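You operate a simulated robot arm through the tools that you are given. There is no shell and no other tool. Be economical: measure what you need, move in short steps, check, and stop when the job is done.

You are at the controls of a simulated robot arm. One attempt, no reset.

Task
Find why the white cartridge drops pressure, tighten that joint, prove it holds.
Fine: hold-test first; the chart names cap or knob, leave the other alone; vent ahead of tightening and at the end; 0.0 bar drop.

It is judged by the outcome, as a careful person would: the job done as asked, and still so three seconds after it is handed in. It fails if anything else is knocked over, pushed out of place, dropped, spilled or broken. A push-on lid holds only when it is set on centred and level and pressed home; a screw cap is set on level and turned clockwise until tight.

Robot
A 6-joint arm with a two-finger parallel gripper, fixed in place. Base frame: the origin is at the foot of the arm, x ahead of it, y to its left, z up; the work surface is at about z = 78.5. Units: cm, degrees, N and s.
With the tool pointing down near the work surface it reaches from about 26 to 68 cm from the base axis. Its first joint turns from -66.0 to 66.0 degrees. Payload 2.9 kg.
The TCP is the grasp point between the finger pads, 3 cm short of the fingertips. In the tool frame z runs along the fingers and y along their closing line. Largest opening 11 cm; finger width 2, thickness 1; the body of the gripper, 4.8 by 11.2 cm, starts 5.5 cm behind the TCP.
Orientation is told as [roll, pitch, yaw] about the base's x, y, z axes, in that order, counted from this pose: with the fingers straight down and closing along the base's y, the tool's x points along the base's -x, its y along +y and its z along -z.

Tools
- The arm moves only by the tool servo_tool. Its argument "targets" is a list of rows, each an object of numbers (a shift or turn left out is 0, a gripper value left out holds the last): "dx", "dy", "dz": the shift along the base's x, y, z in units of 20 mm (1.0 is 20 mm); "wx", "wy", "wz": the turn, a rotation vector about the base's x, y, z in units of 5 degrees (1.0 is 5 degrees); "hand": the gripper command, from -1 (fully open) to 1 (shut), values between in proportion. In form: [{"dx": .., "dy": .., "dz": .., "wx": .., "wy": .., "wz": .., "hand": ..}, ...]. A call has 1 to 8 rows; each row shifts and turns the commanded pose from where the row before left it. A call with a number of a shift or a turn outside -1 to 1 is refused whole. Rows are played at 5 a second. More than 5 cm and 8.6 degrees between two rows, or a gripper value outside its range, and nothing of the call is played. A pose out of reach is approached as far as the arm can. The call stops where the force on the tool passes 40 N (or 10 N more than at its start, if that is more) or the arm is blocked; 0.2 s more then pass. Each finger travels about 10.8 cm/s and halts on what it meets, pressing with about 22 N; the grip force reading is that of the motor and also rises with nothing between the fingers. The clock runs only during rows and for 0.2 s after the last one: add rows that do not move to give the fingers time. The reply holds the time, the measured pose of the TCP, the force on the tool along the base axes, the opening and the grip force, in the units named above and with some noise, with the torque about the TCP (base axes, N m) and any sound that the robot's microphone picked up, and new pictures: "pictures" is both (left out), scene, wrist or none.
- Cameras (640 x 400 px; columns grow to the right, rows downward): "scene" is fixed at [8.27, 43.63, 138.63]; the picture's right is [-0.73, -0.68, 0.00], its down [-0.38, 0.41, -0.83] and it looks along [0.56, -0.61, -0.56] (base axes); focal length 346 px, centre (320, 200). "wrist" rides on the gripper at [7.2, 1.7, -10.3] in the tool frame; the picture's right is [-0.23, 0.97, 0.00], its down [-0.76, -0.18, -0.62] and it looks along [-0.61, -0.14, 0.78] (tool axes); focal length 222 px, centre (320, 200). There is no depth. A picture from a camera that has moved, and an enlarged one, comes with that camera's place and axes in the base frame and with its lens.
- zoom(camera, box): a new picture of the part [left, top, right, bottom] of that camera's present view, enlarged. No time passes.
- hand_in(): hands the job in; it is judged then, once.

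Go step by step. Nothing tells you positions but the pictures and the camera data: compare them with the known pose of the tool, close in by small moves and look again before you grip or let go. The budget is 120 turns and 200 pictures, counting those below and the enlarged ones. Unless the task says otherwise, let go and move clear before handing in, and close with one line.

The tools are called after "Emit:" as a command line: name --argument value ..., lists and objects as JSON in quotes. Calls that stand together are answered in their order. servo_tool: Moves the arm, as the interface text tells. Its arguments: {"type":"object","properties":{"targets":{"type":"array","items":{"type":"object","properties":{"dx":{"type":"number"},"dy":{"type":"number"},"dz":{"type":"number"},"wx":{"type":"number"},"wy":{"type":"number"},"wz":{"type":"number"},"hand":{"type":"number"}}}},"pictures":{"type":"string","enum":["both","scene","wrist","none"]}},"required":["targets"]} The other tools are called the same way: zoom (camera, box) takes an enlarged picture of a part of a camera's view; hand_in () hands the job in.

At the start:

```text
time_s: 0.0
tcp_pos: [48.32, 1.11, 116.34]
tool_rot: [0.0, 0.0, -0.1]
ft_force: [-0.4, 0.1, -0.3]
torque: [0.03, -0.02, -0.03]
finger_gap: 11.0
gripper_force: 0.0
```

scene: 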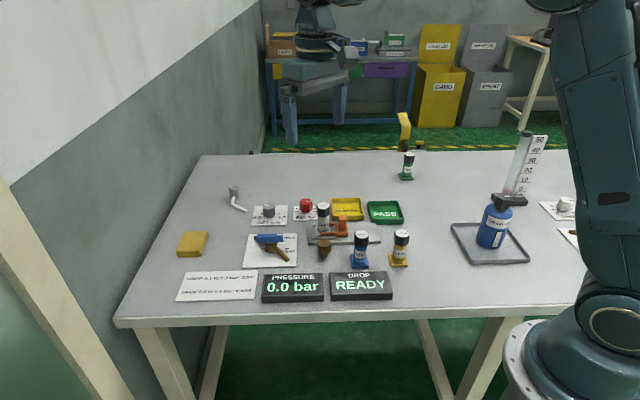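
wrist: 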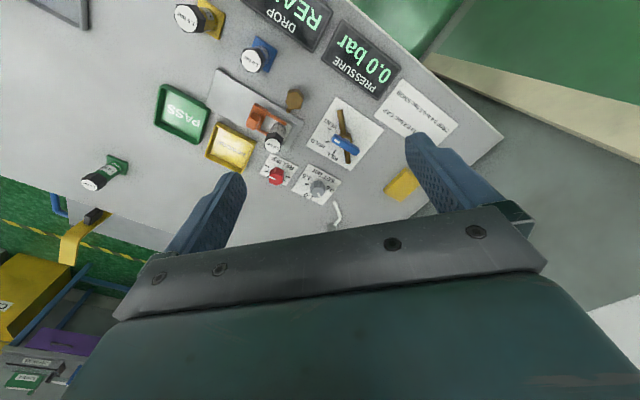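

I see a bench with a pressure station: displays, a valve handle, a red button, a grey knob and a clamped cartridge. I'll zoom in to read the labels and the chart.

Emit:
zoom --camera "scene" --box '[230, 180, 420, 300]'

Emit:
zoom --camera "scene" --box '[170, 260, 300, 310]'

Emit:
zoom --camera "wrist" --box '[200, 60, 480, 235]'

```text
3.33 times, centred on (325, 240) of scene
camera zoom: at [8.27, 43.63, 138.63], right [-0.73, -0.68, 0.0], down [-0.38, 0.41, -0.83], along [0.56, -0.61, -0.56], focal length 1152 px, centre (303, 67)
```

zoom: 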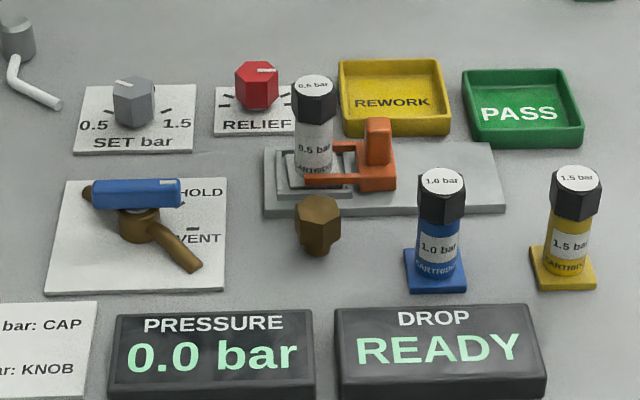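

```text
4.92 times, centred on (235, 285) of scene
camera zoom: at [8.27, 43.63, 138.63], right [-0.73, -0.68, 0.0], down [-0.38, 0.41, -0.83], along [0.56, -0.61, -0.56], focal length 1702 px, centre (738, -218)
```

zoom: 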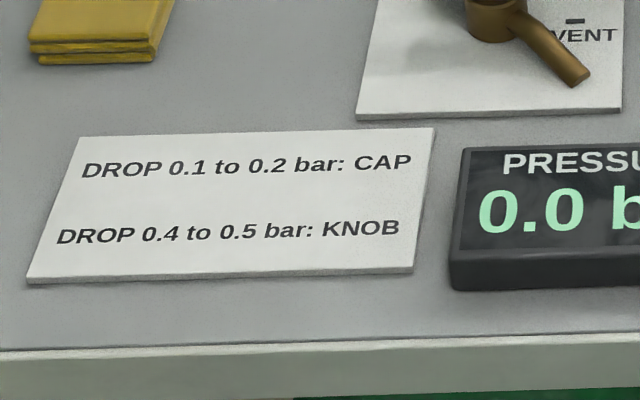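

```text
2.29 times, centred on (340, 148) of wrist
camera zoom: at [41.08, 2.75, 126.72], right [0.23, 0.97, 0.0], down [0.76, -0.18, 0.62], along [0.61, -0.14, -0.78], focal length 508 px, centre (274, 320)
```

zoom: 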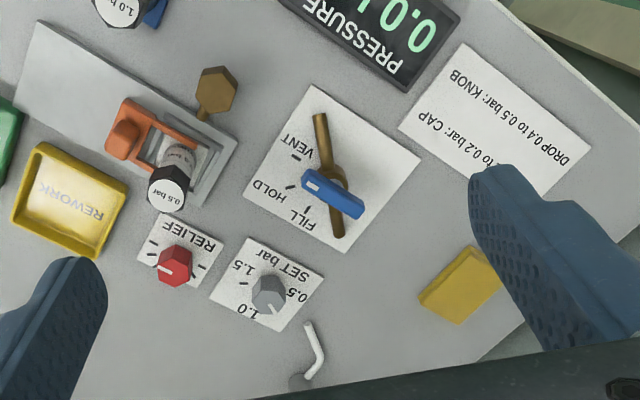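

The white cartridge (0.5 bar) sits in the clamp fixture at about (56,-9). The valve is near (61,4) and the set knob beside it looks to be near 1.0. I'll get a closer look.

Emit:
servo_tool --targets '[{"dz": -1, "dx": -0.5, "dy": -0.5}, {"dz": -1, "dx": -0.5, "dy": -0.5}, {"dz": -1, "dx": -0.5}, {"dz": -1}, {"dz": -1}, {"dz": -1}, {}]' --pictures "wrist"

Emit:
zoom --camera "wrist" --box '[130, 0, 450, 200]'

```text
time_s: 1.6
tcp_pos: [45.31, -0.86, 104.35]
tool_rot: [0.0, 0.0, 0.0]
ft_force: [0.2, 0.1, 0.3]
torque: [0.0, 0.02, -0.01]
finger_gap: 10.99
gripper_force: 0.0
camera wrist: at [38.03, 0.74, 114.67], right [0.23, 0.97, 0.0], down [0.76, -0.18, 0.62], along [0.61, -0.14, -0.78], focal length 222 px, centre (320, 200)
```

wrist: 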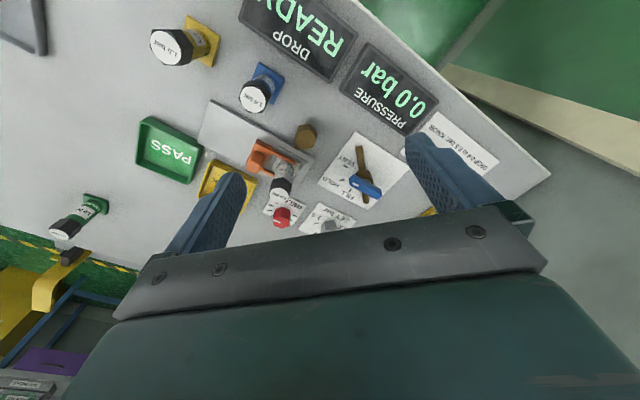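

```text
2.00 times, centred on (290, 100) of wrist
camera zoom: at [38.03, 0.74, 114.67], right [0.23, 0.97, 0.0], down [0.76, -0.18, 0.62], along [0.61, -0.14, -0.78], focal length 444 px, centre (380, 400)
```

zoom: 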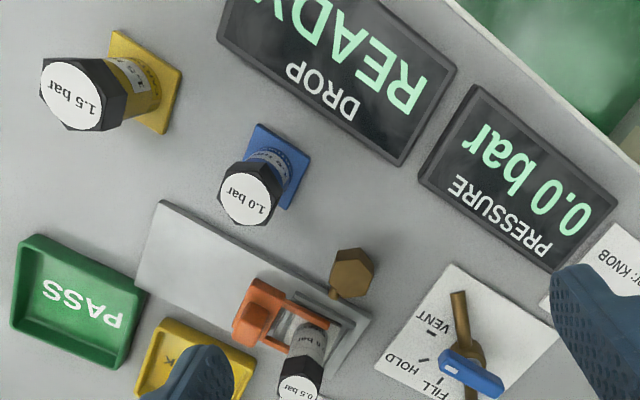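

I'll look at finer zooms of the fixture, knobs and valve from the scene camera.

Emit:
zoom --camera "scene" --box '[295, 195, 375, 265]'

Emit:
zoom --camera "scene" --box '[240, 190, 330, 270]'

```text
5.71 times, centred on (335, 230) of scene
camera zoom: at [8.27, 43.63, 138.63], right [-0.73, -0.68, 0.0], down [-0.38, 0.41, -0.83], along [0.56, -0.61, -0.56], focal length 1975 px, centre (234, 29)
```

zoom: 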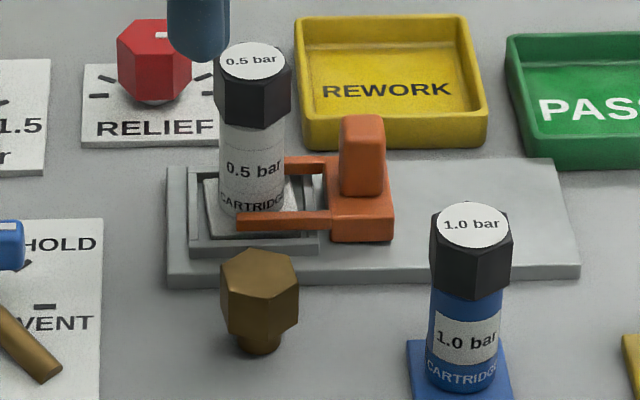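

```text
5.00 times, centred on (285, 230) of scene
camera zoom: at [8.27, 43.63, 138.63], right [-0.73, -0.68, 0.0], down [-0.38, 0.41, -0.83], along [0.56, -0.61, -0.56], focal length 1728 px, centre (495, 50)
```

zoom: 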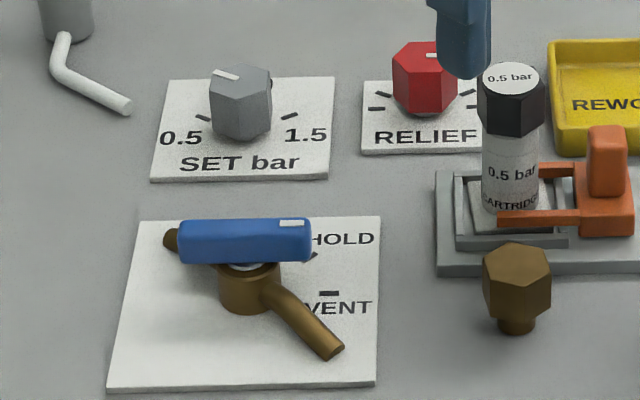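

Reading the plate, the valve handle points to VENT, and HOLD then FILL follow counter-clockwise. The SET mark looks like 0.5. I'll approach above the valve with the yaw aligned to its handle.

Emit:
servo_tool --targets '[{"dx": 1, "dy": 0.29, "dz": -0.6, "wz": 1, "hand": 0}, {"dx": 1, "dy": 0.29, "dz": -0.6, "wz": 1}, {"dx": 1, "dy": 0.29, "dz": -0.6, "wz": 1}, {"dx": 1, "dy": 0.29, "dz": -0.6, "wz": 1}, {"dx": 1, "dy": 0.29, "dz": -0.6, "wz": 1}, {"dx": 1, "dy": 0.29, "dz": -0.6, "wz": 1}, {"dx": 1, "dy": 0.29, "dz": -0.6, "wz": 1}, {"dx": 1, "dy": 0.29, "dz": -0.6, "wz": 1}]' --pictures "both"

Emit:
zoom --camera "wrist" --box '[200, 90, 440, 240]'

```text
time_s: 3.4
tcp_pos: [61.36, 3.68, 94.82]
tool_rot: [0.1, 0.0, 40.0]
ft_force: [-0.8, 0.5, 0.3]
torque: [-0.01, -0.01, 0.03]
finger_gap: 5.49
gripper_force: 0.0
camera wrist: at [54.77, 0.34, 105.11], right [-0.45, 0.89, 0.0], down [0.7, 0.35, 0.62], along [0.56, 0.28, -0.78], focal length 222 px, centre (320, 200)
```

scene: 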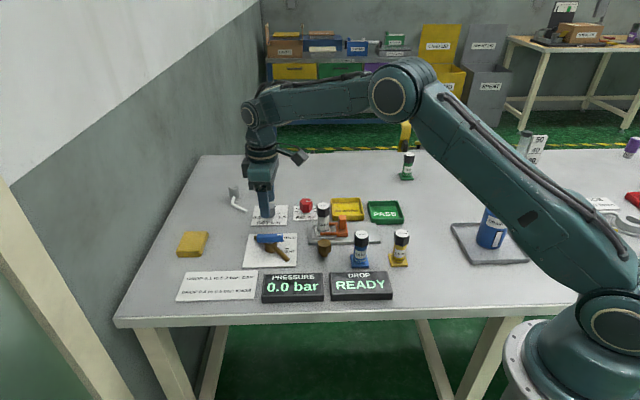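
wrist: 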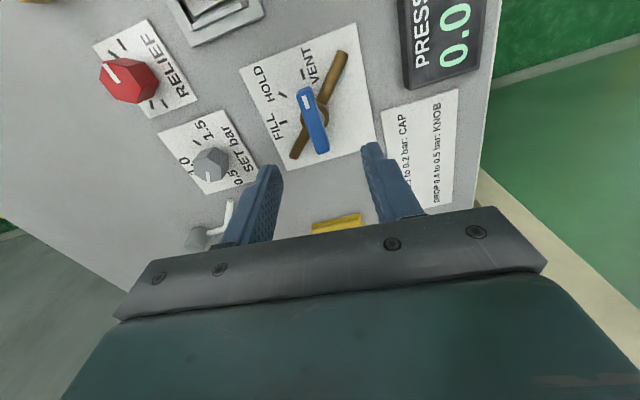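

```text
2.67 times, centred on (320, 165) of wrist
camera zoom: at [54.77, 0.34, 105.11], right [-0.45, 0.89, 0.0], down [0.7, 0.35, 0.62], along [0.56, 0.28, -0.78], focal length 592 px, centre (320, 293)
```

zoom: 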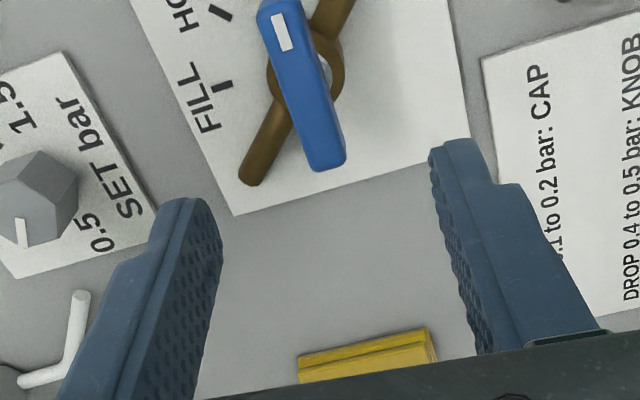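

Handle centre is about (62.0, 3.3) and the yaw is nearly aligned. I'll centre over it and go down partway.

Emit:
servo_tool --targets '[{"dx": 0.32, "dy": -0.19, "dz": -0.9, "wz": 0.3}, {"dz": -0.9}, {"dz": -0.9}, {"dz": -0.8}, {}]' --pictures "wrist"

Emit:
zoom --camera "wrist" --box '[200, 90, 440, 240]'

Emit:
zoom --camera "scene" --box '[230, 200, 320, 270]'

```text
time_s: 4.6
tcp_pos: [61.93, 3.29, 87.93]
tool_rot: [0.0, -0.1, 41.5]
ft_force: [-0.3, 0.7, 0.0]
torque: [-0.04, -0.02, 0.0]
finger_gap: 5.52
gripper_force: 0.0
camera wrist: at [55.39, -0.3, 98.18], right [-0.48, 0.88, 0.0], down [0.69, 0.37, 0.62], along [0.55, 0.3, -0.78], focal length 222 px, centre (320, 200)
```

wrist: 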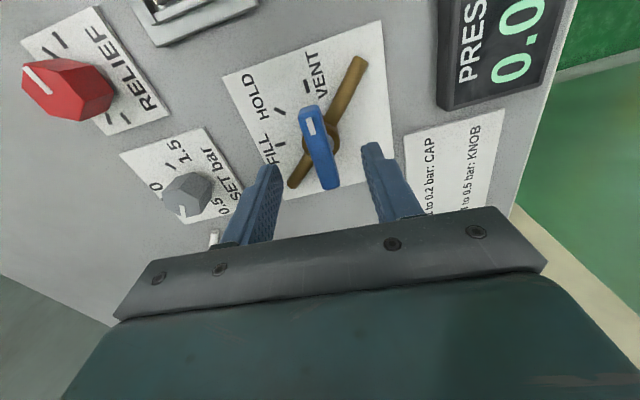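

```text
2.67 times, centred on (320, 165) of wrist
camera zoom: at [55.39, -0.3, 98.18], right [-0.48, 0.88, 0.0], down [0.69, 0.37, 0.62], along [0.55, 0.3, -0.78], focal length 592 px, centre (320, 293)
```

zoom: 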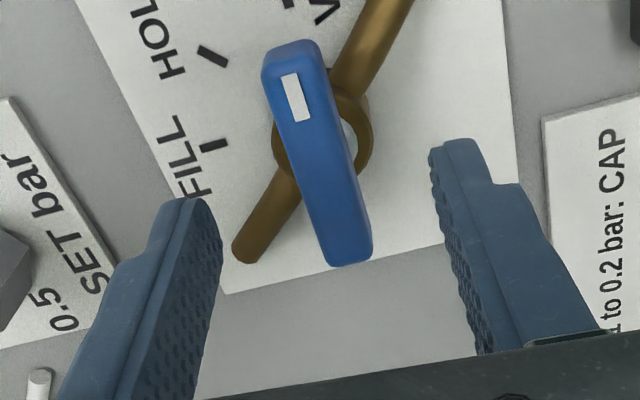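

```text
5.71 times, centred on (275, 235) of scene
camera zoom: at [8.27, 43.63, 138.63], right [-0.73, -0.68, 0.0], down [-0.38, 0.41, -0.83], along [0.56, -0.61, -0.56], focal length 1975 px, centre (577, 0)
```

zoom: 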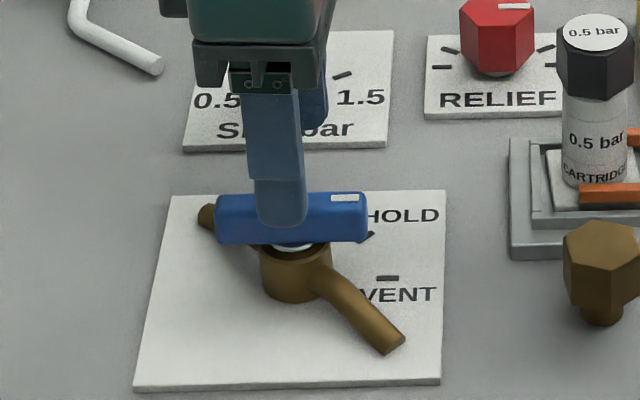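

The handle is centred at about (61.75, 3.2) and aligned. I'll lower about 2.3 cm and close gently.

Emit:
servo_tool --targets '[{"dx": -0.08, "dy": -0.05, "dz": -0.6}, {"dz": -0.6}, {"hand": 0.4}, {"hand": 1}, {}, {}]' --pictures "wrist"

Emit:
zoom --camera "scene" --box '[230, 200, 320, 270]'

```text
time_s: 6.0
tcp_pos: [61.8, 3.03, 85.37]
tool_rot: [0.1, 0.0, 41.5]
ft_force: [4.5, -6.5, -5.0]
torque: [0.16, -0.37, 0.77]
finger_gap: 1.67
gripper_force: 44.8
camera wrist: at [55.22, -0.5, 95.73], right [-0.47, 0.88, 0.0], down [0.69, 0.37, 0.62], along [0.55, 0.3, -0.78], focal length 222 px, centre (320, 200)
```

wrist: 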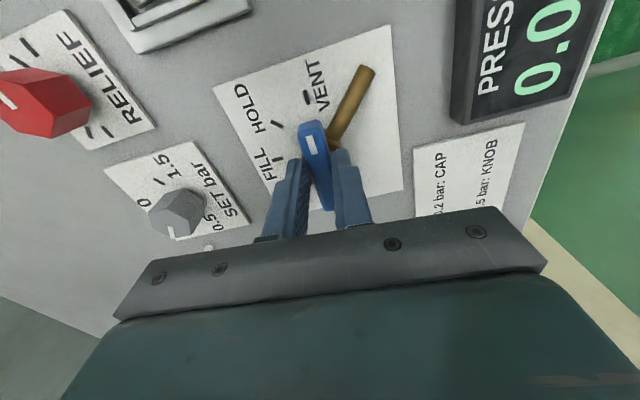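

```text
5.71 times, centred on (275, 235) of scene
camera zoom: at [8.29, 43.62, 138.64], right [-0.73, -0.68, 0.0], down [-0.38, 0.41, -0.83], along [0.56, -0.61, -0.56], focal length 1975 px, centre (577, 0)
```

zoom: 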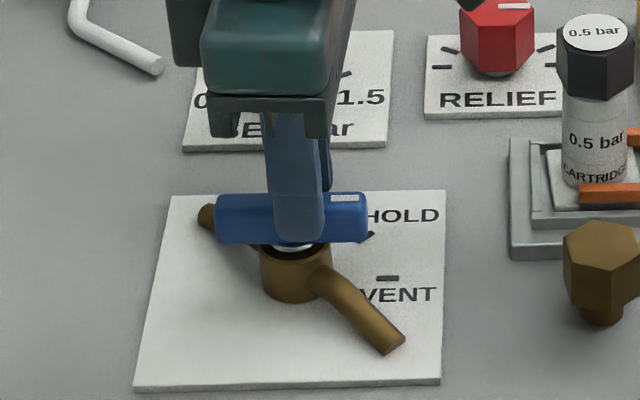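

Gripped on the handle with a gap of 1.67. Now I'll turn counter-clockwise about 40°.

Emit:
servo_tool --targets '[{"wz": 1}, {"wz": 1}, {"wz": 1}, {"wz": 1}, {"wz": 1}, {"wz": 1}, {"wz": 1}, {"wz": 1}]' --pictures "scene"

Emit:
zoom --camera "scene" --box '[230, 200, 400, 310]'

```text
time_s: 7.7
tcp_pos: [62.18, 2.85, 85.33]
tool_rot: [-0.7, -0.1, 77.1]
ft_force: [5.4, -2.1, -5.2]
torque: [0.1, -0.12, -0.07]
finger_gap: 1.57
gripper_force: 45.0
stopped in row 8: the force on the tool passed its limit at 41 N (the readings are from after the stop); the commanded pose is now the measured one
```

scene: 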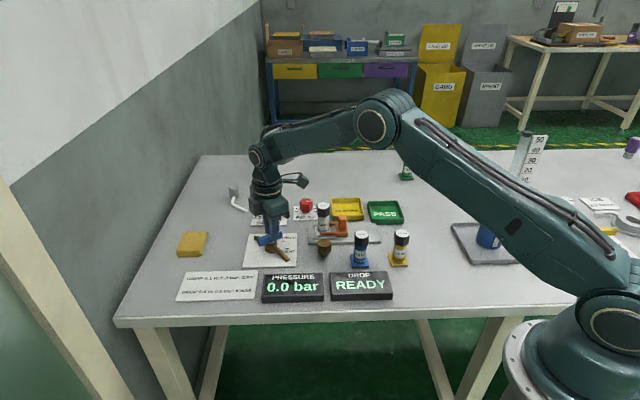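

```text
3.64 times, centred on (315, 255) of scene
camera zoom: at [8.28, 43.63, 138.63], right [-0.73, -0.68, 0.0], down [-0.38, 0.41, -0.83], along [0.56, -0.61, -0.56], focal length 1257 px, centre (338, 0)
```

zoom: 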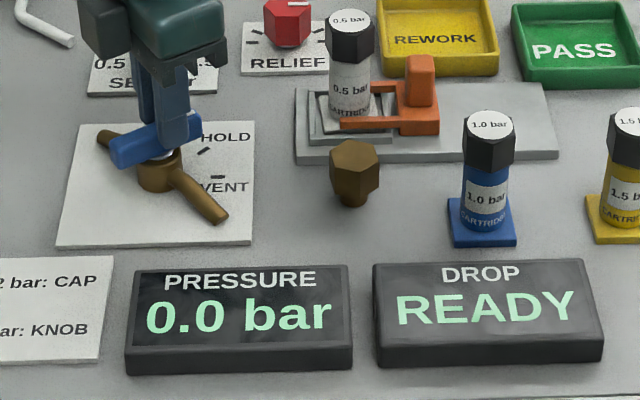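

The handle moves well. I'm gripping about 0.7 cm off the pivot (pivot ≈ 62.28, 3.54), so I'll follow the arc and keep turning.

Emit:
servo_tool --targets '[{"wz": 1, "dx": 0.031, "dy": 0.0}, {"wz": 1, "dx": 0.031, "dy": 0.0}, {"wz": 1, "dx": 0.03, "dy": 0.002}, {"wz": 1, "dx": 0.03, "dy": 0.005}, {"wz": 1, "dx": 0.03, "dy": 0.008}, {"wz": 1, "dx": 0.029, "dy": 0.01}, {"wz": 1, "dx": 0.027, "dy": 0.013}]' --pictures "scene"

Emit:
zoom --camera "scene" --box '[230, 200, 400, 310]'

```text
time_s: 9.3
tcp_pos: [62.51, 3.01, 85.44]
tool_rot: [-0.5, 0.2, 112.1]
ft_force: [14.2, -13.2, -12.0]
torque: [-0.06, -0.05, -0.07]
finger_gap: 1.61
gripper_force: 45.0
```

scene: 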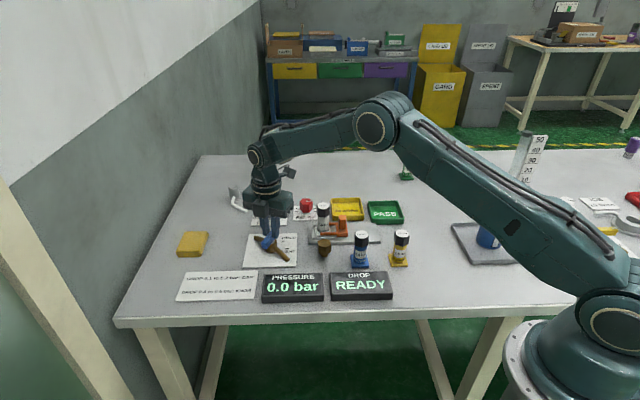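

```text
3.64 times, centred on (315, 255) of scene
camera zoom: at [8.32, 43.6, 138.64], right [-0.73, -0.68, 0.0], down [-0.38, 0.41, -0.83], along [0.56, -0.61, -0.56], focal length 1257 px, centre (338, 0)
```

zoom: 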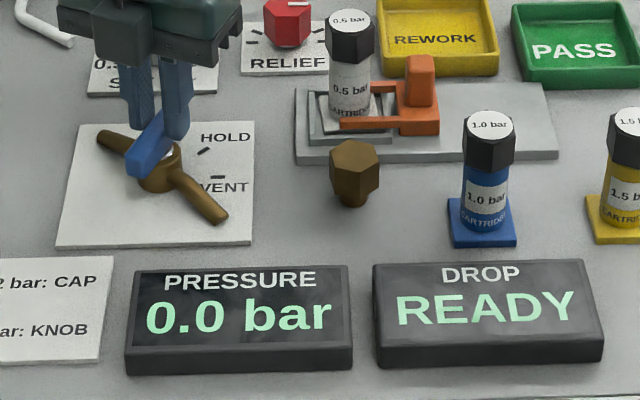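

Turned about 71° so far. I'll ease the load and continue roughly 20° to FILL.

Emit:
servo_tool --targets '[{"wz": 1, "dx": -0.01, "dy": 0.03, "dz": 0.04}, {"wz": 1, "dx": 0.02, "dy": 0.015}, {"wz": 1, "dx": 0.018, "dy": 0.016}, {"wz": 1, "dx": 0.017, "dy": 0.017}, {}]' --pictures "scene"

Emit:
zoom --camera "scene" --box '[230, 200, 400, 310]'

```text
time_s: 10.5
tcp_pos: [62.68, 3.11, 85.43]
tool_rot: [-0.6, 0.2, 131.9]
ft_force: [24.5, -19.8, -20.9]
torque: [-0.39, -0.25, -0.01]
finger_gap: 1.6
gripper_force: 44.9
```

scene: 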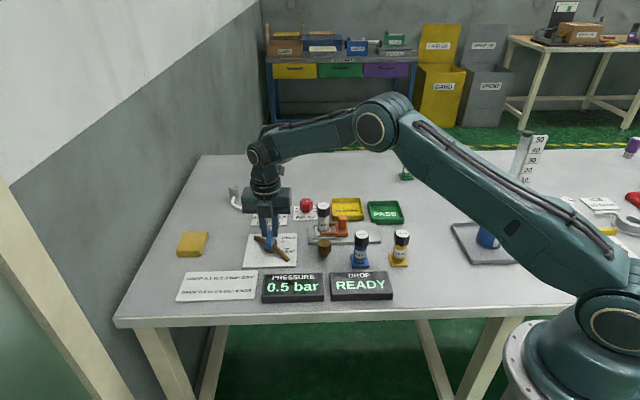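

```text
3.64 times, centred on (315, 255) of scene
camera zoom: at [8.37, 43.59, 138.64], right [-0.73, -0.68, 0.0], down [-0.38, 0.41, -0.83], along [0.56, -0.61, -0.56], focal length 1257 px, centre (338, 0)
```

zoom: 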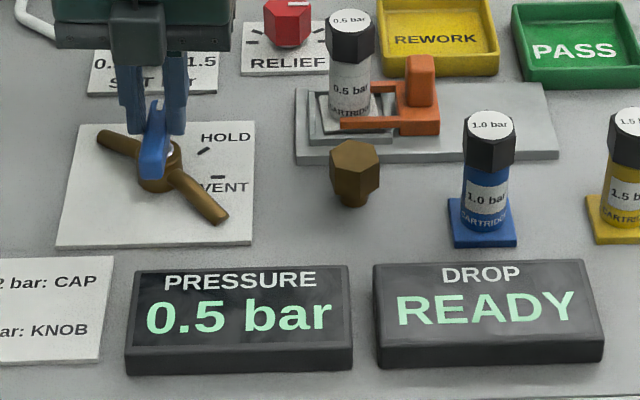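

The gauge reads 0.5 bar at FILL. I'll ease the side load and turn back to HOLD (45° clockwise).

Emit:
servo_tool --targets '[{"dx": 0.05, "dy": -0.05, "dz": -0.06}, {"wz": -1, "dx": -0.023, "dy": -0.02}, {"wz": -1, "dx": -0.025, "dy": -0.018}, {"wz": -1, "dx": -0.026, "dy": -0.016}, {"wz": -1, "dx": -0.028, "dy": -0.013}, {"wz": -1, "dx": -0.029, "dy": -0.01}, {"wz": -1, "dx": -0.03, "dy": -0.008}, {"wz": -1, "dx": -0.03, "dy": -0.005}]' --pictures "none"

Emit:
servo_tool --targets '[{"wz": -1, "dx": -0.03, "dy": -0.002}, {"wz": -1, "dx": -0.03, "dy": 0}, {}]' --pictures "scene"

Emit:
zoom --camera "scene" --box '[230, 200, 400, 310]'

```text
time_s: 12.3
tcp_pos: [62.3, 2.89, 85.4]
tool_rot: [-0.5, 0.0, 97.0]
ft_force: [13.1, -8.5, -5.4]
torque: [-0.68, -0.26, -0.07]
finger_gap: 1.57
gripper_force: 45.3
```

```text
time_s: 13.1
tcp_pos: [62.13, 2.88, 85.43]
tool_rot: [-0.5, 0.0, 87.1]
ft_force: [19.6, -5.9, -5.3]
torque: [-0.06, -0.26, -0.11]
finger_gap: 1.6
gripper_force: 44.3
```

scene: 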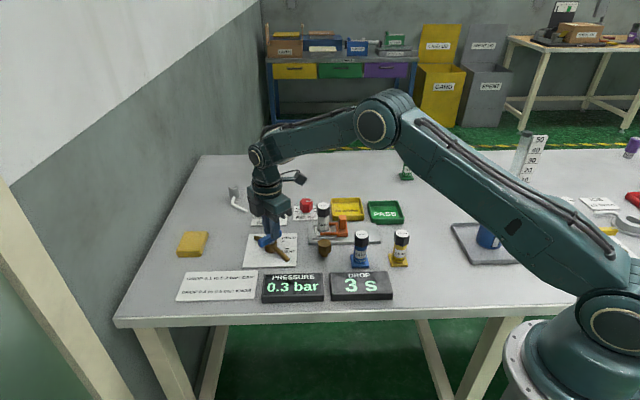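

```text
3.64 times, centred on (315, 255) of scene
camera zoom: at [8.32, 43.62, 138.63], right [-0.73, -0.68, 0.0], down [-0.38, 0.41, -0.83], along [0.56, -0.61, -0.56], focal length 1257 px, centre (338, 0)
```

zoom: 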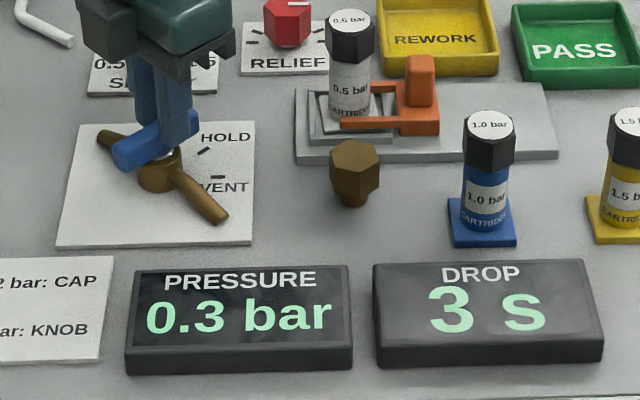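

The countdown is running at HOLD and pressure is falling. I'll wait.

Emit:
servo_tool --targets '[{"dx": 0.03}, {}, {}, {}, {}, {}, {}, {}]' --pictures "none"

Emit:
servo_tool --targets '[{}, {}, {}, {}, {}, {}, {}, {}]' --pictures "none"

Emit:
zoom --camera "scene" --box '[230, 200, 400, 310]'

```text
time_s: 14.9
tcp_pos: [62.24, 2.9, 85.44]
tool_rot: [-0.5, 0.0, 87.1]
ft_force: [7.6, -7.2, 10.5]
torque: [-0.34, -0.07, -0.02]
finger_gap: 1.59
gripper_force: 45.2
```

```text
time_s: 16.7
tcp_pos: [62.26, 2.91, 85.38]
tool_rot: [-0.6, 0.1, 87.1]
ft_force: [8.2, -7.4, 14.5]
torque: [-0.23, -0.02, -0.03]
finger_gap: 1.61
gripper_force: 44.9
```

```text
3.64 times, centred on (315, 255) of scene
camera zoom: at [8.26, 43.62, 138.64], right [-0.73, -0.68, 0.0], down [-0.38, 0.41, -0.83], along [0.56, -0.61, -0.56], focal length 1257 px, centre (338, 0)
```

zoom: 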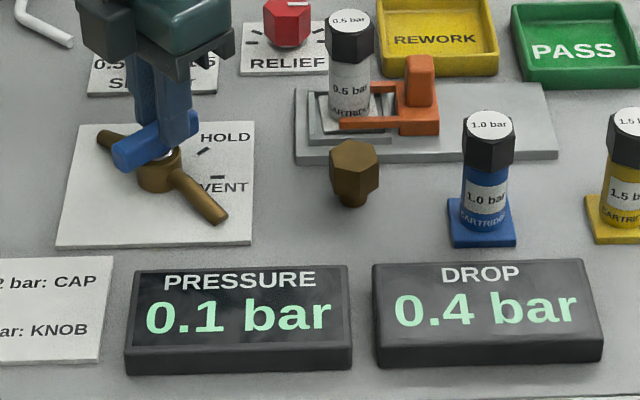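

The drop is 0.4 bar, so the chart names KNOB. I'll vent now by turning clockwise 45° back.

Emit:
servo_tool --targets '[{"wz": -1, "dx": -0.03, "dy": 0.002}, {"wz": -1, "dx": -0.03, "dy": 0.004}, {"wz": -1, "dx": -0.03, "dy": 0.007}, {"wz": -1, "dx": -0.029, "dy": 0.01}, {"wz": -1, "dx": -0.028, "dy": 0.012}, {"wz": -1, "dx": -0.027, "dy": 0.015}, {"wz": -1, "dx": -0.025, "dy": 0.017}, {"wz": -1, "dx": -0.024, "dy": 0.019}]' --pictures "none"

Emit:
servo_tool --targets '[{"wz": -1, "dx": -0.022, "dy": 0.02}, {}, {}]' --pictures "none"

Emit:
zoom --camera "scene" --box '[230, 200, 400, 310]'

```text
time_s: 18.5
tcp_pos: [61.63, 3.12, 85.42]
tool_rot: [-0.5, -0.1, 47.0]
ft_force: [19.3, 1.9, -0.5]
torque: [0.14, -0.32, -0.15]
finger_gap: 1.59
gripper_force: 45.3
```

```text
time_s: 19.3
tcp_pos: [61.78, 3.09, 85.5]
tool_rot: [-0.5, -0.1, 42.1]
ft_force: [18.9, -3.9, 0.5]
torque: [0.27, -0.43, 1.13]
finger_gap: 1.64
gripper_force: 44.9
```

```text
3.64 times, centred on (315, 255) of scene
camera zoom: at [8.31, 43.63, 138.63], right [-0.73, -0.68, 0.0], down [-0.38, 0.41, -0.83], along [0.56, -0.61, -0.56], focal length 1257 px, centre (338, 0)
```

zoom: 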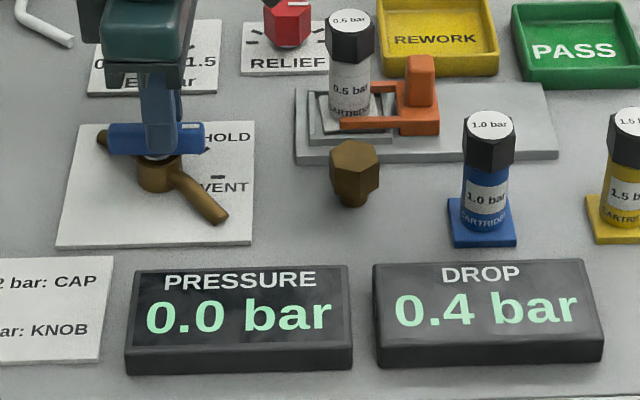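

Vented to 0.0 bar. I'll release the valve, rise, and go above the brass knob at about (50.8, -4.4).

Emit:
servo_tool --targets '[{"hand": 0}, {}, {}, {"dz": 1}, {"dz": 1}, {"dz": 1}, {"dz": 1}, {"dz": 0.5}]' --pictures "none"

Emit:
servo_tool --targets '[{"dx": -0.8, "dy": -0.55}, {"dx": -0.8, "dy": -0.55}, {"dx": -0.8, "dy": -0.55}, {"dx": -0.8, "dy": -0.55}, {"dx": -0.8, "dy": -0.55}, {"dx": -0.8, "dy": -0.55}, {"dx": -0.7, "dy": -0.45}, {}]' --pictures "both"

Emit:
zoom --camera "wrist" --box '[200, 60, 440, 210]'

```text
time_s: 21.1
tcp_pos: [61.7, 3.09, 94.45]
tool_rot: [-0.5, 0.0, 42.1]
ft_force: [-0.7, -0.1, 0.6]
torque: [-0.03, 0.01, -0.02]
finger_gap: 5.53
gripper_force: 0.1
```

```text
time_s: 22.9
tcp_pos: [50.54, -4.44, 94.3]
tool_rot: [-0.5, 0.0, 42.0]
ft_force: [0.7, 0.5, 1.2]
torque: [-0.02, -0.01, 0.02]
finger_gap: 5.52
gripper_force: 0.0
camera wrist: at [44.0, -8.03, 104.69], right [-0.48, 0.87, -0.01], down [0.68, 0.38, 0.62], along [0.55, 0.3, -0.78], focal length 222 px, centre (320, 200)
```

scene: 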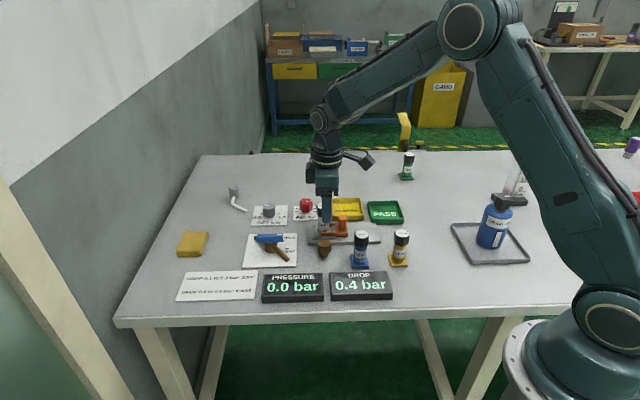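
wrist: 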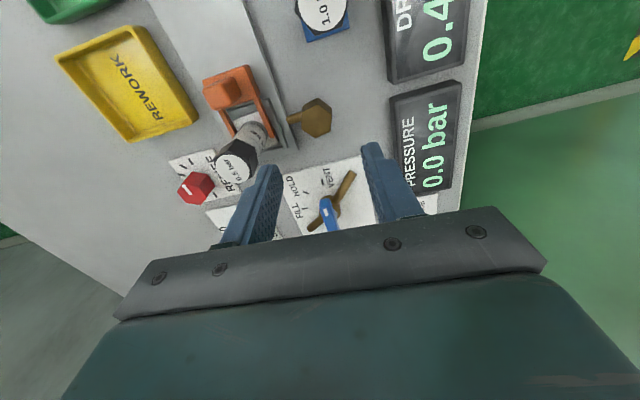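

```text
2.67 times, centred on (320, 135) of wrist
camera zoom: at [44.0, -8.03, 104.69], right [-0.48, 0.87, -0.01], down [0.68, 0.38, 0.62], along [0.55, 0.3, -0.78], focal length 592 px, centre (320, 373)
```

zoom: 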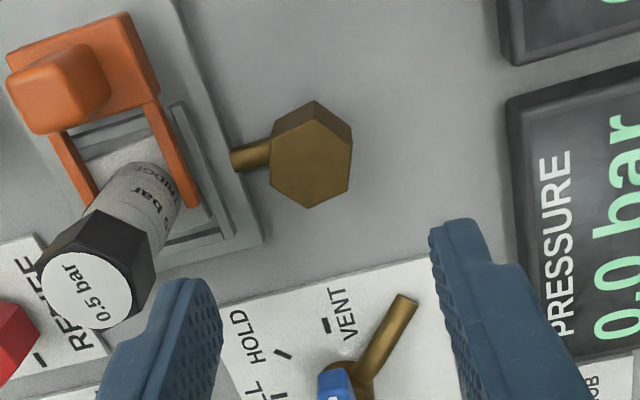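

The brass knob stands upright on a stem, with a pipe to the fixture. Its centre is about (50.85, -4.65), and one pair of flats aligns near yaw 29° or 89°. I'll rotate to 89° for a long clockwise stroke and lower a little.

Emit:
servo_tool --targets '[{"wz": 1, "dx": 0.15, "dy": -0.1, "hand": 0.18}, {"wz": 1, "wx": 0.1}, {"wz": 1}, {"wz": 1}, {"wz": 1}, {"wz": 1}, {"wz": 1}, {"wz": 1}]' --pictures "none"

Emit:
servo_tool --targets '[{"wz": 1, "dz": -0.8}, {"wz": 0.4, "dz": -0.9}, {"dz": -0.7}, {}]' --pictures "wrist"

Emit:
zoom --camera "wrist" --box '[200, 90, 440, 240]'

Emit:
zoom --camera "scene" --box '[280, 195, 380, 270]'

```text
time_s: 24.7
tcp_pos: [50.83, -4.53, 94.37]
tool_rot: [-0.1, -0.4, 82.3]
ft_force: [0.2, 0.4, -0.1]
torque: [-0.01, -0.03, 0.01]
finger_gap: 4.51
gripper_force: 0.2
```

```text
time_s: 25.7
tcp_pos: [50.75, -4.68, 89.73]
tool_rot: [-0.1, -0.4, 89.1]
ft_force: [0.1, 0.2, -0.7]
torque: [0.01, 0.02, 0.06]
finger_gap: 4.51
gripper_force: 0.1
camera wrist: at [49.05, -12.04, 99.92], right [-0.97, 0.24, 0.0], down [0.19, 0.75, 0.63], along [0.15, 0.61, -0.78], focal length 222 px, centre (320, 200)
```

wrist: 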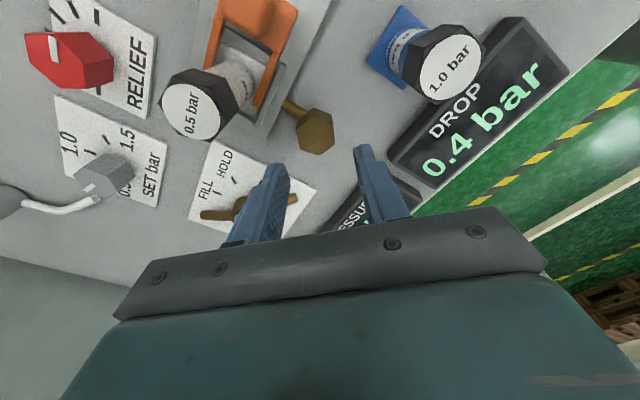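

```text
2.67 times, centred on (320, 165) of wrist
camera zoom: at [49.05, -12.04, 99.92], right [-0.97, 0.24, 0.0], down [0.19, 0.75, 0.63], along [0.15, 0.61, -0.78], focal length 592 px, centre (320, 293)
```

zoom: 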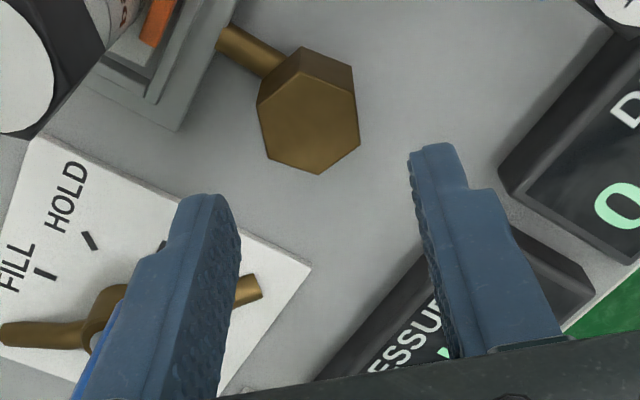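

```text
5.33 times, centred on (330, 232) of scene
camera zoom: at [8.27, 43.63, 138.63], right [-0.73, -0.68, 0.0], down [-0.38, 0.41, -0.83], along [0.56, -0.61, -0.56], focal length 1844 px, centre (267, 27)
```

zoom: 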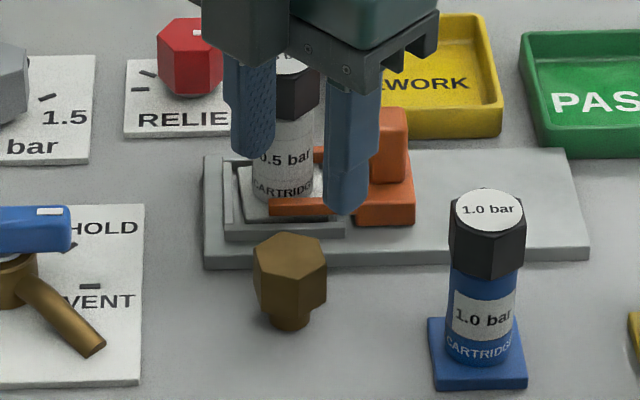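

I want to be sure about the knob's axis before gripping, so I'll zoom in tightly from both cameras.

Emit:
zoom --camera "scene" --box '[308, 228, 348, 262]'

Emit:
zoom --camera "wrist" --box '[270, 90, 350, 165]'

```text
11.76 times, centred on (328, 245) of scene
camera zoom: at [8.27, 43.63, 138.63], right [-0.73, -0.68, 0.0], down [-0.38, 0.41, -0.83], along [0.56, -0.61, -0.56], focal length 4067 px, centre (226, -329)
```

zoom: 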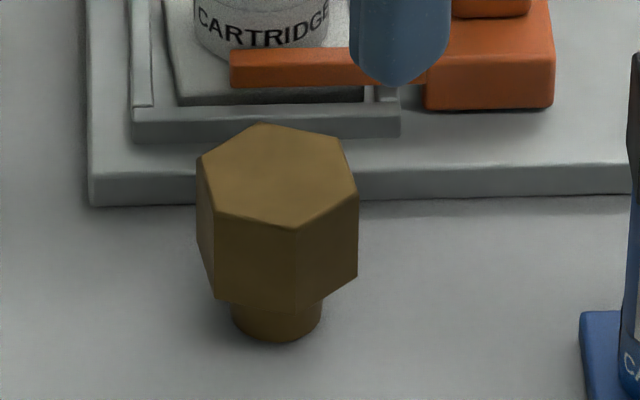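

```text
5.33 times, centred on (310, 128) of wrist
camera zoom: at [49.05, -12.04, 99.92], right [-0.97, 0.24, 0.0], down [0.19, 0.75, 0.63], along [0.15, 0.61, -0.78], focal length 1185 px, centre (373, 587)
```

zoom: 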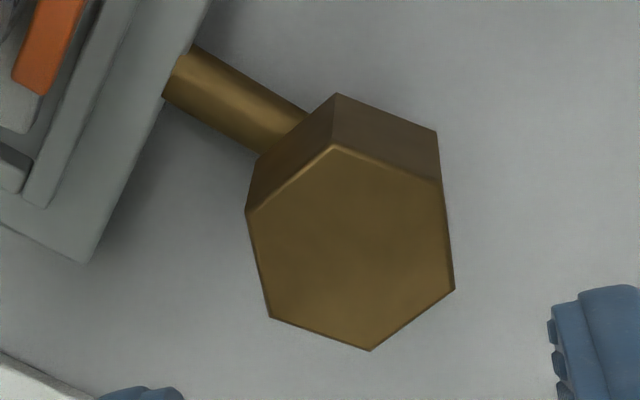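

It's a vertical hex head with top centre about (51.17, -4.72, 82.0), about 2.95 across flats, aligned at yaw 85°. I'll descend and grip it.

Emit:
servo_tool --targets '[{"dx": 0.21, "dy": -0.02, "dz": -0.8, "wz": -0.8}, {"dz": -0.8}, {"dz": -0.8}, {"dz": -0.65}, {}]' --pictures "wrist"

Emit:
zoom --camera "wrist" --box '[200, 90, 440, 240]'

Emit:
zoom --camera "scene" --box '[280, 195, 380, 270]'

```text
time_s: 26.9
tcp_pos: [51.28, -4.65, 83.6]
tool_rot: [-0.2, -0.3, 85.1]
ft_force: [0.1, 0.3, 0.3]
torque: [0.01, 0.01, 0.03]
finger_gap: 4.51
gripper_force: 0.0
camera wrist: at [49.03, -11.91, 93.82], right [-0.95, 0.31, 0.0], down [0.24, 0.74, 0.63], along [0.2, 0.6, -0.78], focal length 222 px, centre (320, 200)
```

wrist: 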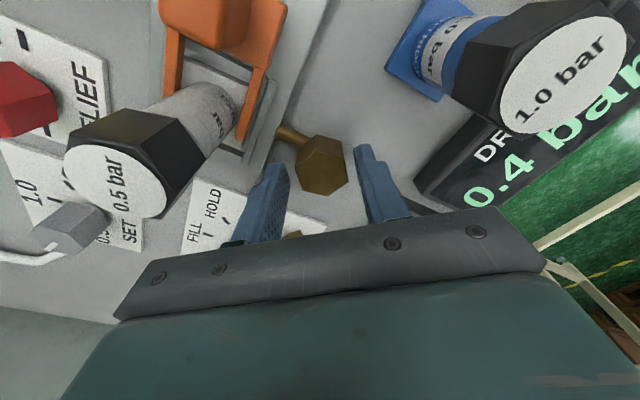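

```text
2.67 times, centred on (320, 165) of wrist
camera zoom: at [49.03, -11.91, 93.82], right [-0.95, 0.31, 0.0], down [0.24, 0.74, 0.63], along [0.2, 0.6, -0.78], focal length 592 px, centre (320, 293)
```

zoom: 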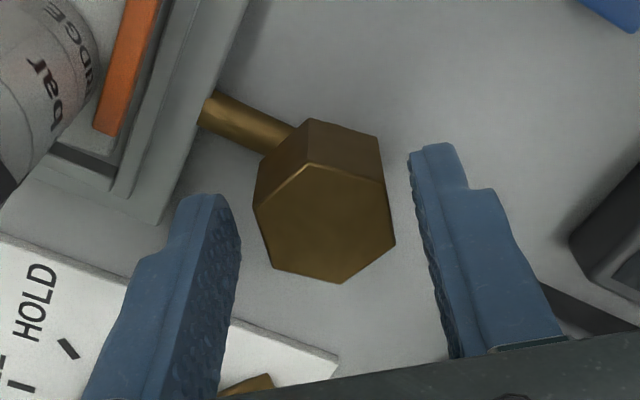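

```text
5.33 times, centred on (330, 232) of scene
camera zoom: at [8.27, 43.63, 138.63], right [-0.73, -0.68, 0.0], down [-0.38, 0.41, -0.83], along [0.56, -0.61, -0.56], focal length 1844 px, centre (267, 27)
```

zoom: 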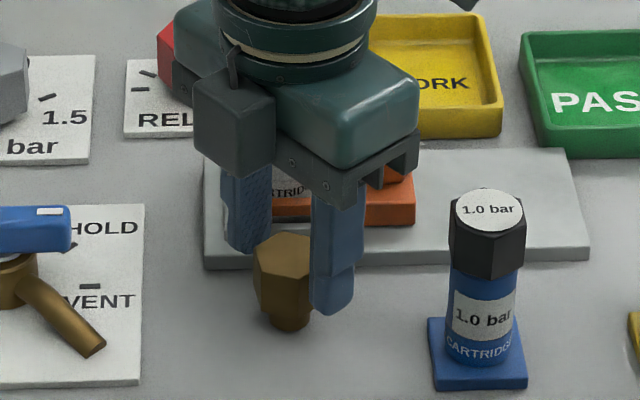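

It's centred and aligned. I'll close and begin turning clockwise.

Emit:
servo_tool --targets '[{"hand": 1}, {}, {}, {"wz": -1}, {"wz": -1}, {"wz": -1}, {"wz": -1}, {"wz": -1}]' --pictures "none"

Emit:
zoom --camera "scene" --box '[280, 195, 380, 270]'

```text
time_s: 28.7
tcp_pos: [51.22, -4.64, 83.51]
tool_rot: [0.2, -0.1, 60.0]
ft_force: [-26.6, -2.3, 15.7]
torque: [0.89, 0.0, -0.01]
finger_gap: 3.15
gripper_force: 45.3
```

```text
5.33 times, centred on (330, 232) of scene
camera zoom: at [8.18, 43.63, 138.64], right [-0.73, -0.68, 0.0], down [-0.38, 0.41, -0.83], along [0.56, -0.61, -0.56], focal length 1844 px, centre (267, 27)
```

zoom: 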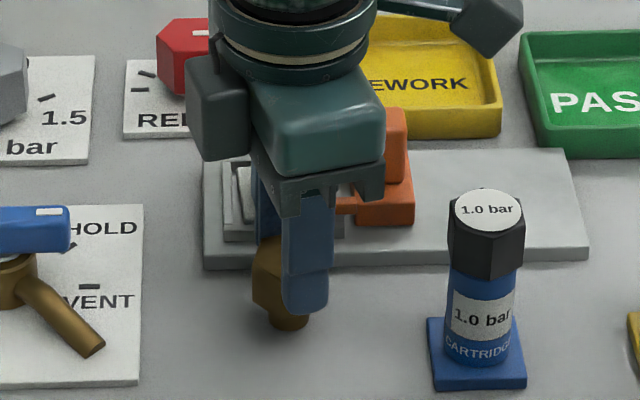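

Gripped at 3.15 with low turning torque so far. I'll ease the side load and keep turning clockwise.

Emit:
servo_tool --targets '[{"dx": -0.06, "dz": 0.04}, {"wz": -1}, {"wz": -1}, {"wz": -1}, {"wz": -1}]' --pictures "none"

Emit:
servo_tool --targets '[{"wz": -1}, {"wz": -1}, {"wz": -1}, {"wz": -1}]' --pictures "scene"

Emit:
zoom --camera "scene" --box '[280, 195, 380, 270]'

```text
time_s: 29.9
tcp_pos: [51.25, -4.68, 83.53]
tool_rot: [-0.2, -0.2, 40.0]
ft_force: [-9.4, -7.3, -7.5]
torque: [-0.23, 1.01, 0.03]
finger_gap: 3.11
gripper_force: 44.7
```

```text
time_s: 30.9
tcp_pos: [51.21, -4.57, 83.45]
tool_rot: [-0.1, -0.2, 20.1]
ft_force: [-9.5, -5.4, -20.0]
torque: [0.18, 0.01, 0.02]
finger_gap: 3.1
gripper_force: 44.9
```

scene: 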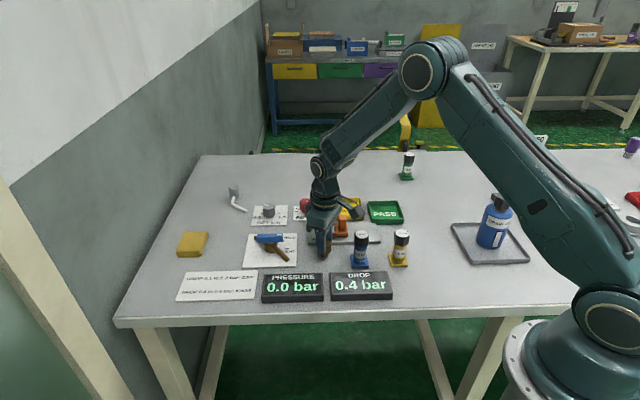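

```text
5.33 times, centred on (330, 232) of scene
camera zoom: at [8.28, 43.62, 138.64], right [-0.73, -0.68, 0.0], down [-0.38, 0.41, -0.83], along [0.56, -0.61, -0.56], focal length 1844 px, centre (267, 27)
```

zoom: 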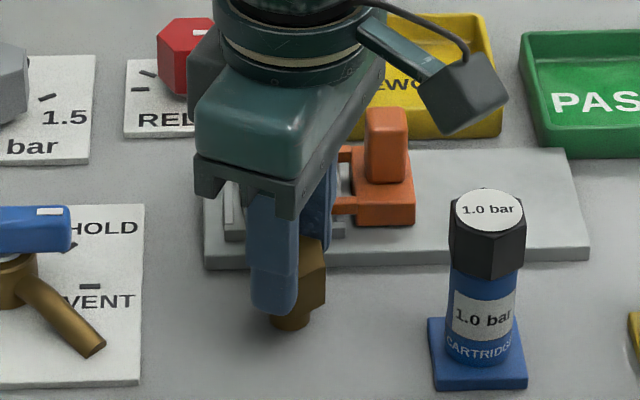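

Still turning freely, about 65° so far. I'll continue clockwise, easing slightly down.

Emit:
servo_tool --targets '[{"wz": -1, "dz": -0.04}, {"wz": -1}, {"wz": -1}, {"wz": -1}]' --pictures "none"

Emit:
servo_tool --targets '[{"wz": -1}, {"wz": -1}, {"wz": -1}, {"wz": -1}]' --pictures "none"

Emit:
zoom --camera "scene" --box '[280, 195, 380, 270]'

```text
time_s: 31.9
tcp_pos: [51.39, -4.49, 83.6]
tool_rot: [-0.2, -0.7, 0.2]
ft_force: [-0.7, 1.1, -10.3]
torque: [0.37, -0.06, 1.08]
finger_gap: 3.43
gripper_force: 45.1
```

```text
time_s: 32.9
tcp_pos: [51.26, -4.59, 83.49]
tool_rot: [-0.1, -0.5, -19.9]
ft_force: [-0.2, 5.8, 8.3]
torque: [0.58, -0.05, 0.55]
finger_gap: 3.55
gripper_force: 45.0
```

```text
5.33 times, centred on (330, 232) of scene
camera zoom: at [8.25, 43.65, 138.63], right [-0.73, -0.68, 0.0], down [-0.38, 0.41, -0.83], along [0.56, -0.61, -0.56], focal length 1844 px, centre (267, 27)
```

zoom: 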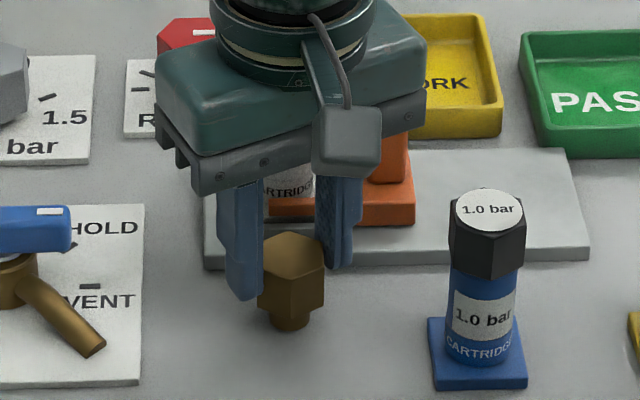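

The turning torque rose to about 1.1 Nm and the pads slid onto the corners, so the knob seems to have reached its stop. I'll open and check the hex orientation.

Emit:
servo_tool --targets '[{"hand": 0.18}, {}, {"dz": 1}, {"dz": 1}, {"dz": 1}, {}]' --pictures "wrist"

Emit:
zoom --camera "wrist" --box '[260, 90, 380, 165]'

Emit:
zoom --camera "scene" --box '[308, 228, 348, 262]'

```text
time_s: 34.3
tcp_pos: [51.3, -4.7, 89.45]
tool_rot: [-0.2, -0.3, -19.9]
ft_force: [0.1, 0.3, -0.3]
torque: [0.02, 0.03, 0.02]
finger_gap: 4.49
gripper_force: 0.2
camera wrist: at [44.94, -0.67, 99.68], right [0.55, 0.84, 0.0], down [0.65, -0.42, 0.63], along [0.53, -0.34, -0.78], focal length 222 px, centre (320, 200)
```

wrist: 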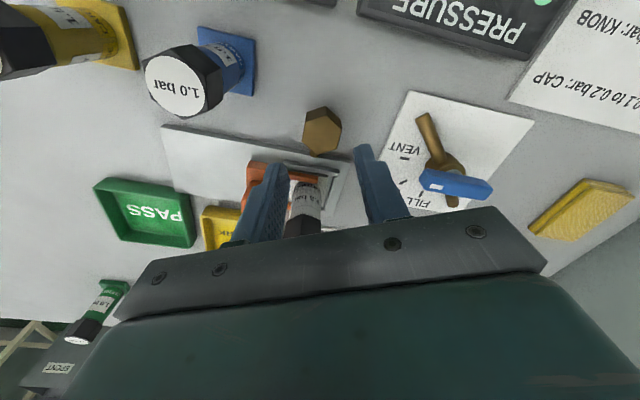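

```text
5.33 times, centred on (320, 128) of wrist
camera zoom: at [44.94, -0.67, 99.68], right [0.55, 0.84, 0.0], down [0.65, -0.42, 0.63], along [0.53, -0.34, -0.78], focal length 1185 px, centre (320, 587)
```

zoom: 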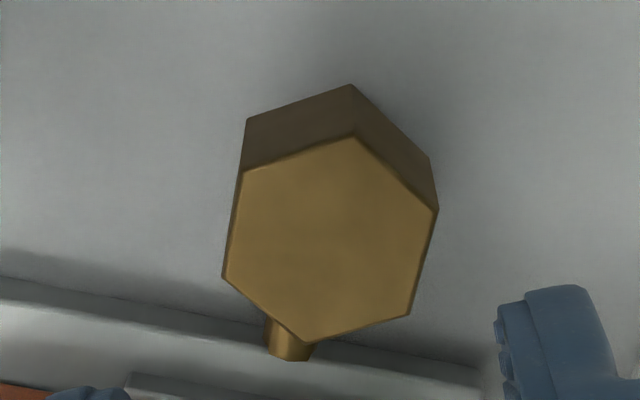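

```text
11.76 times, centred on (328, 245) of scene
camera zoom: at [8.27, 43.63, 138.63], right [-0.73, -0.68, 0.0], down [-0.38, 0.41, -0.83], along [0.56, -0.61, -0.56], focal length 4067 px, centre (226, -329)
```

zoom: 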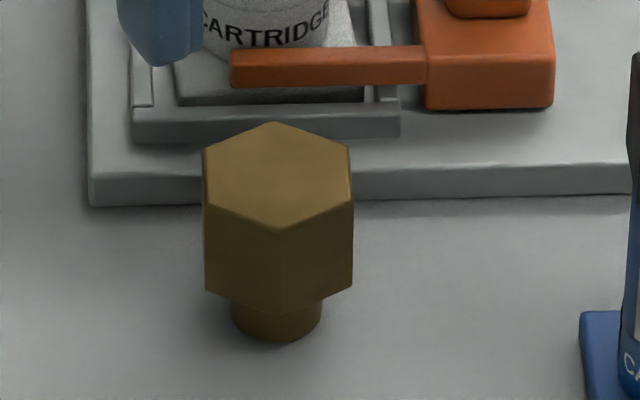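

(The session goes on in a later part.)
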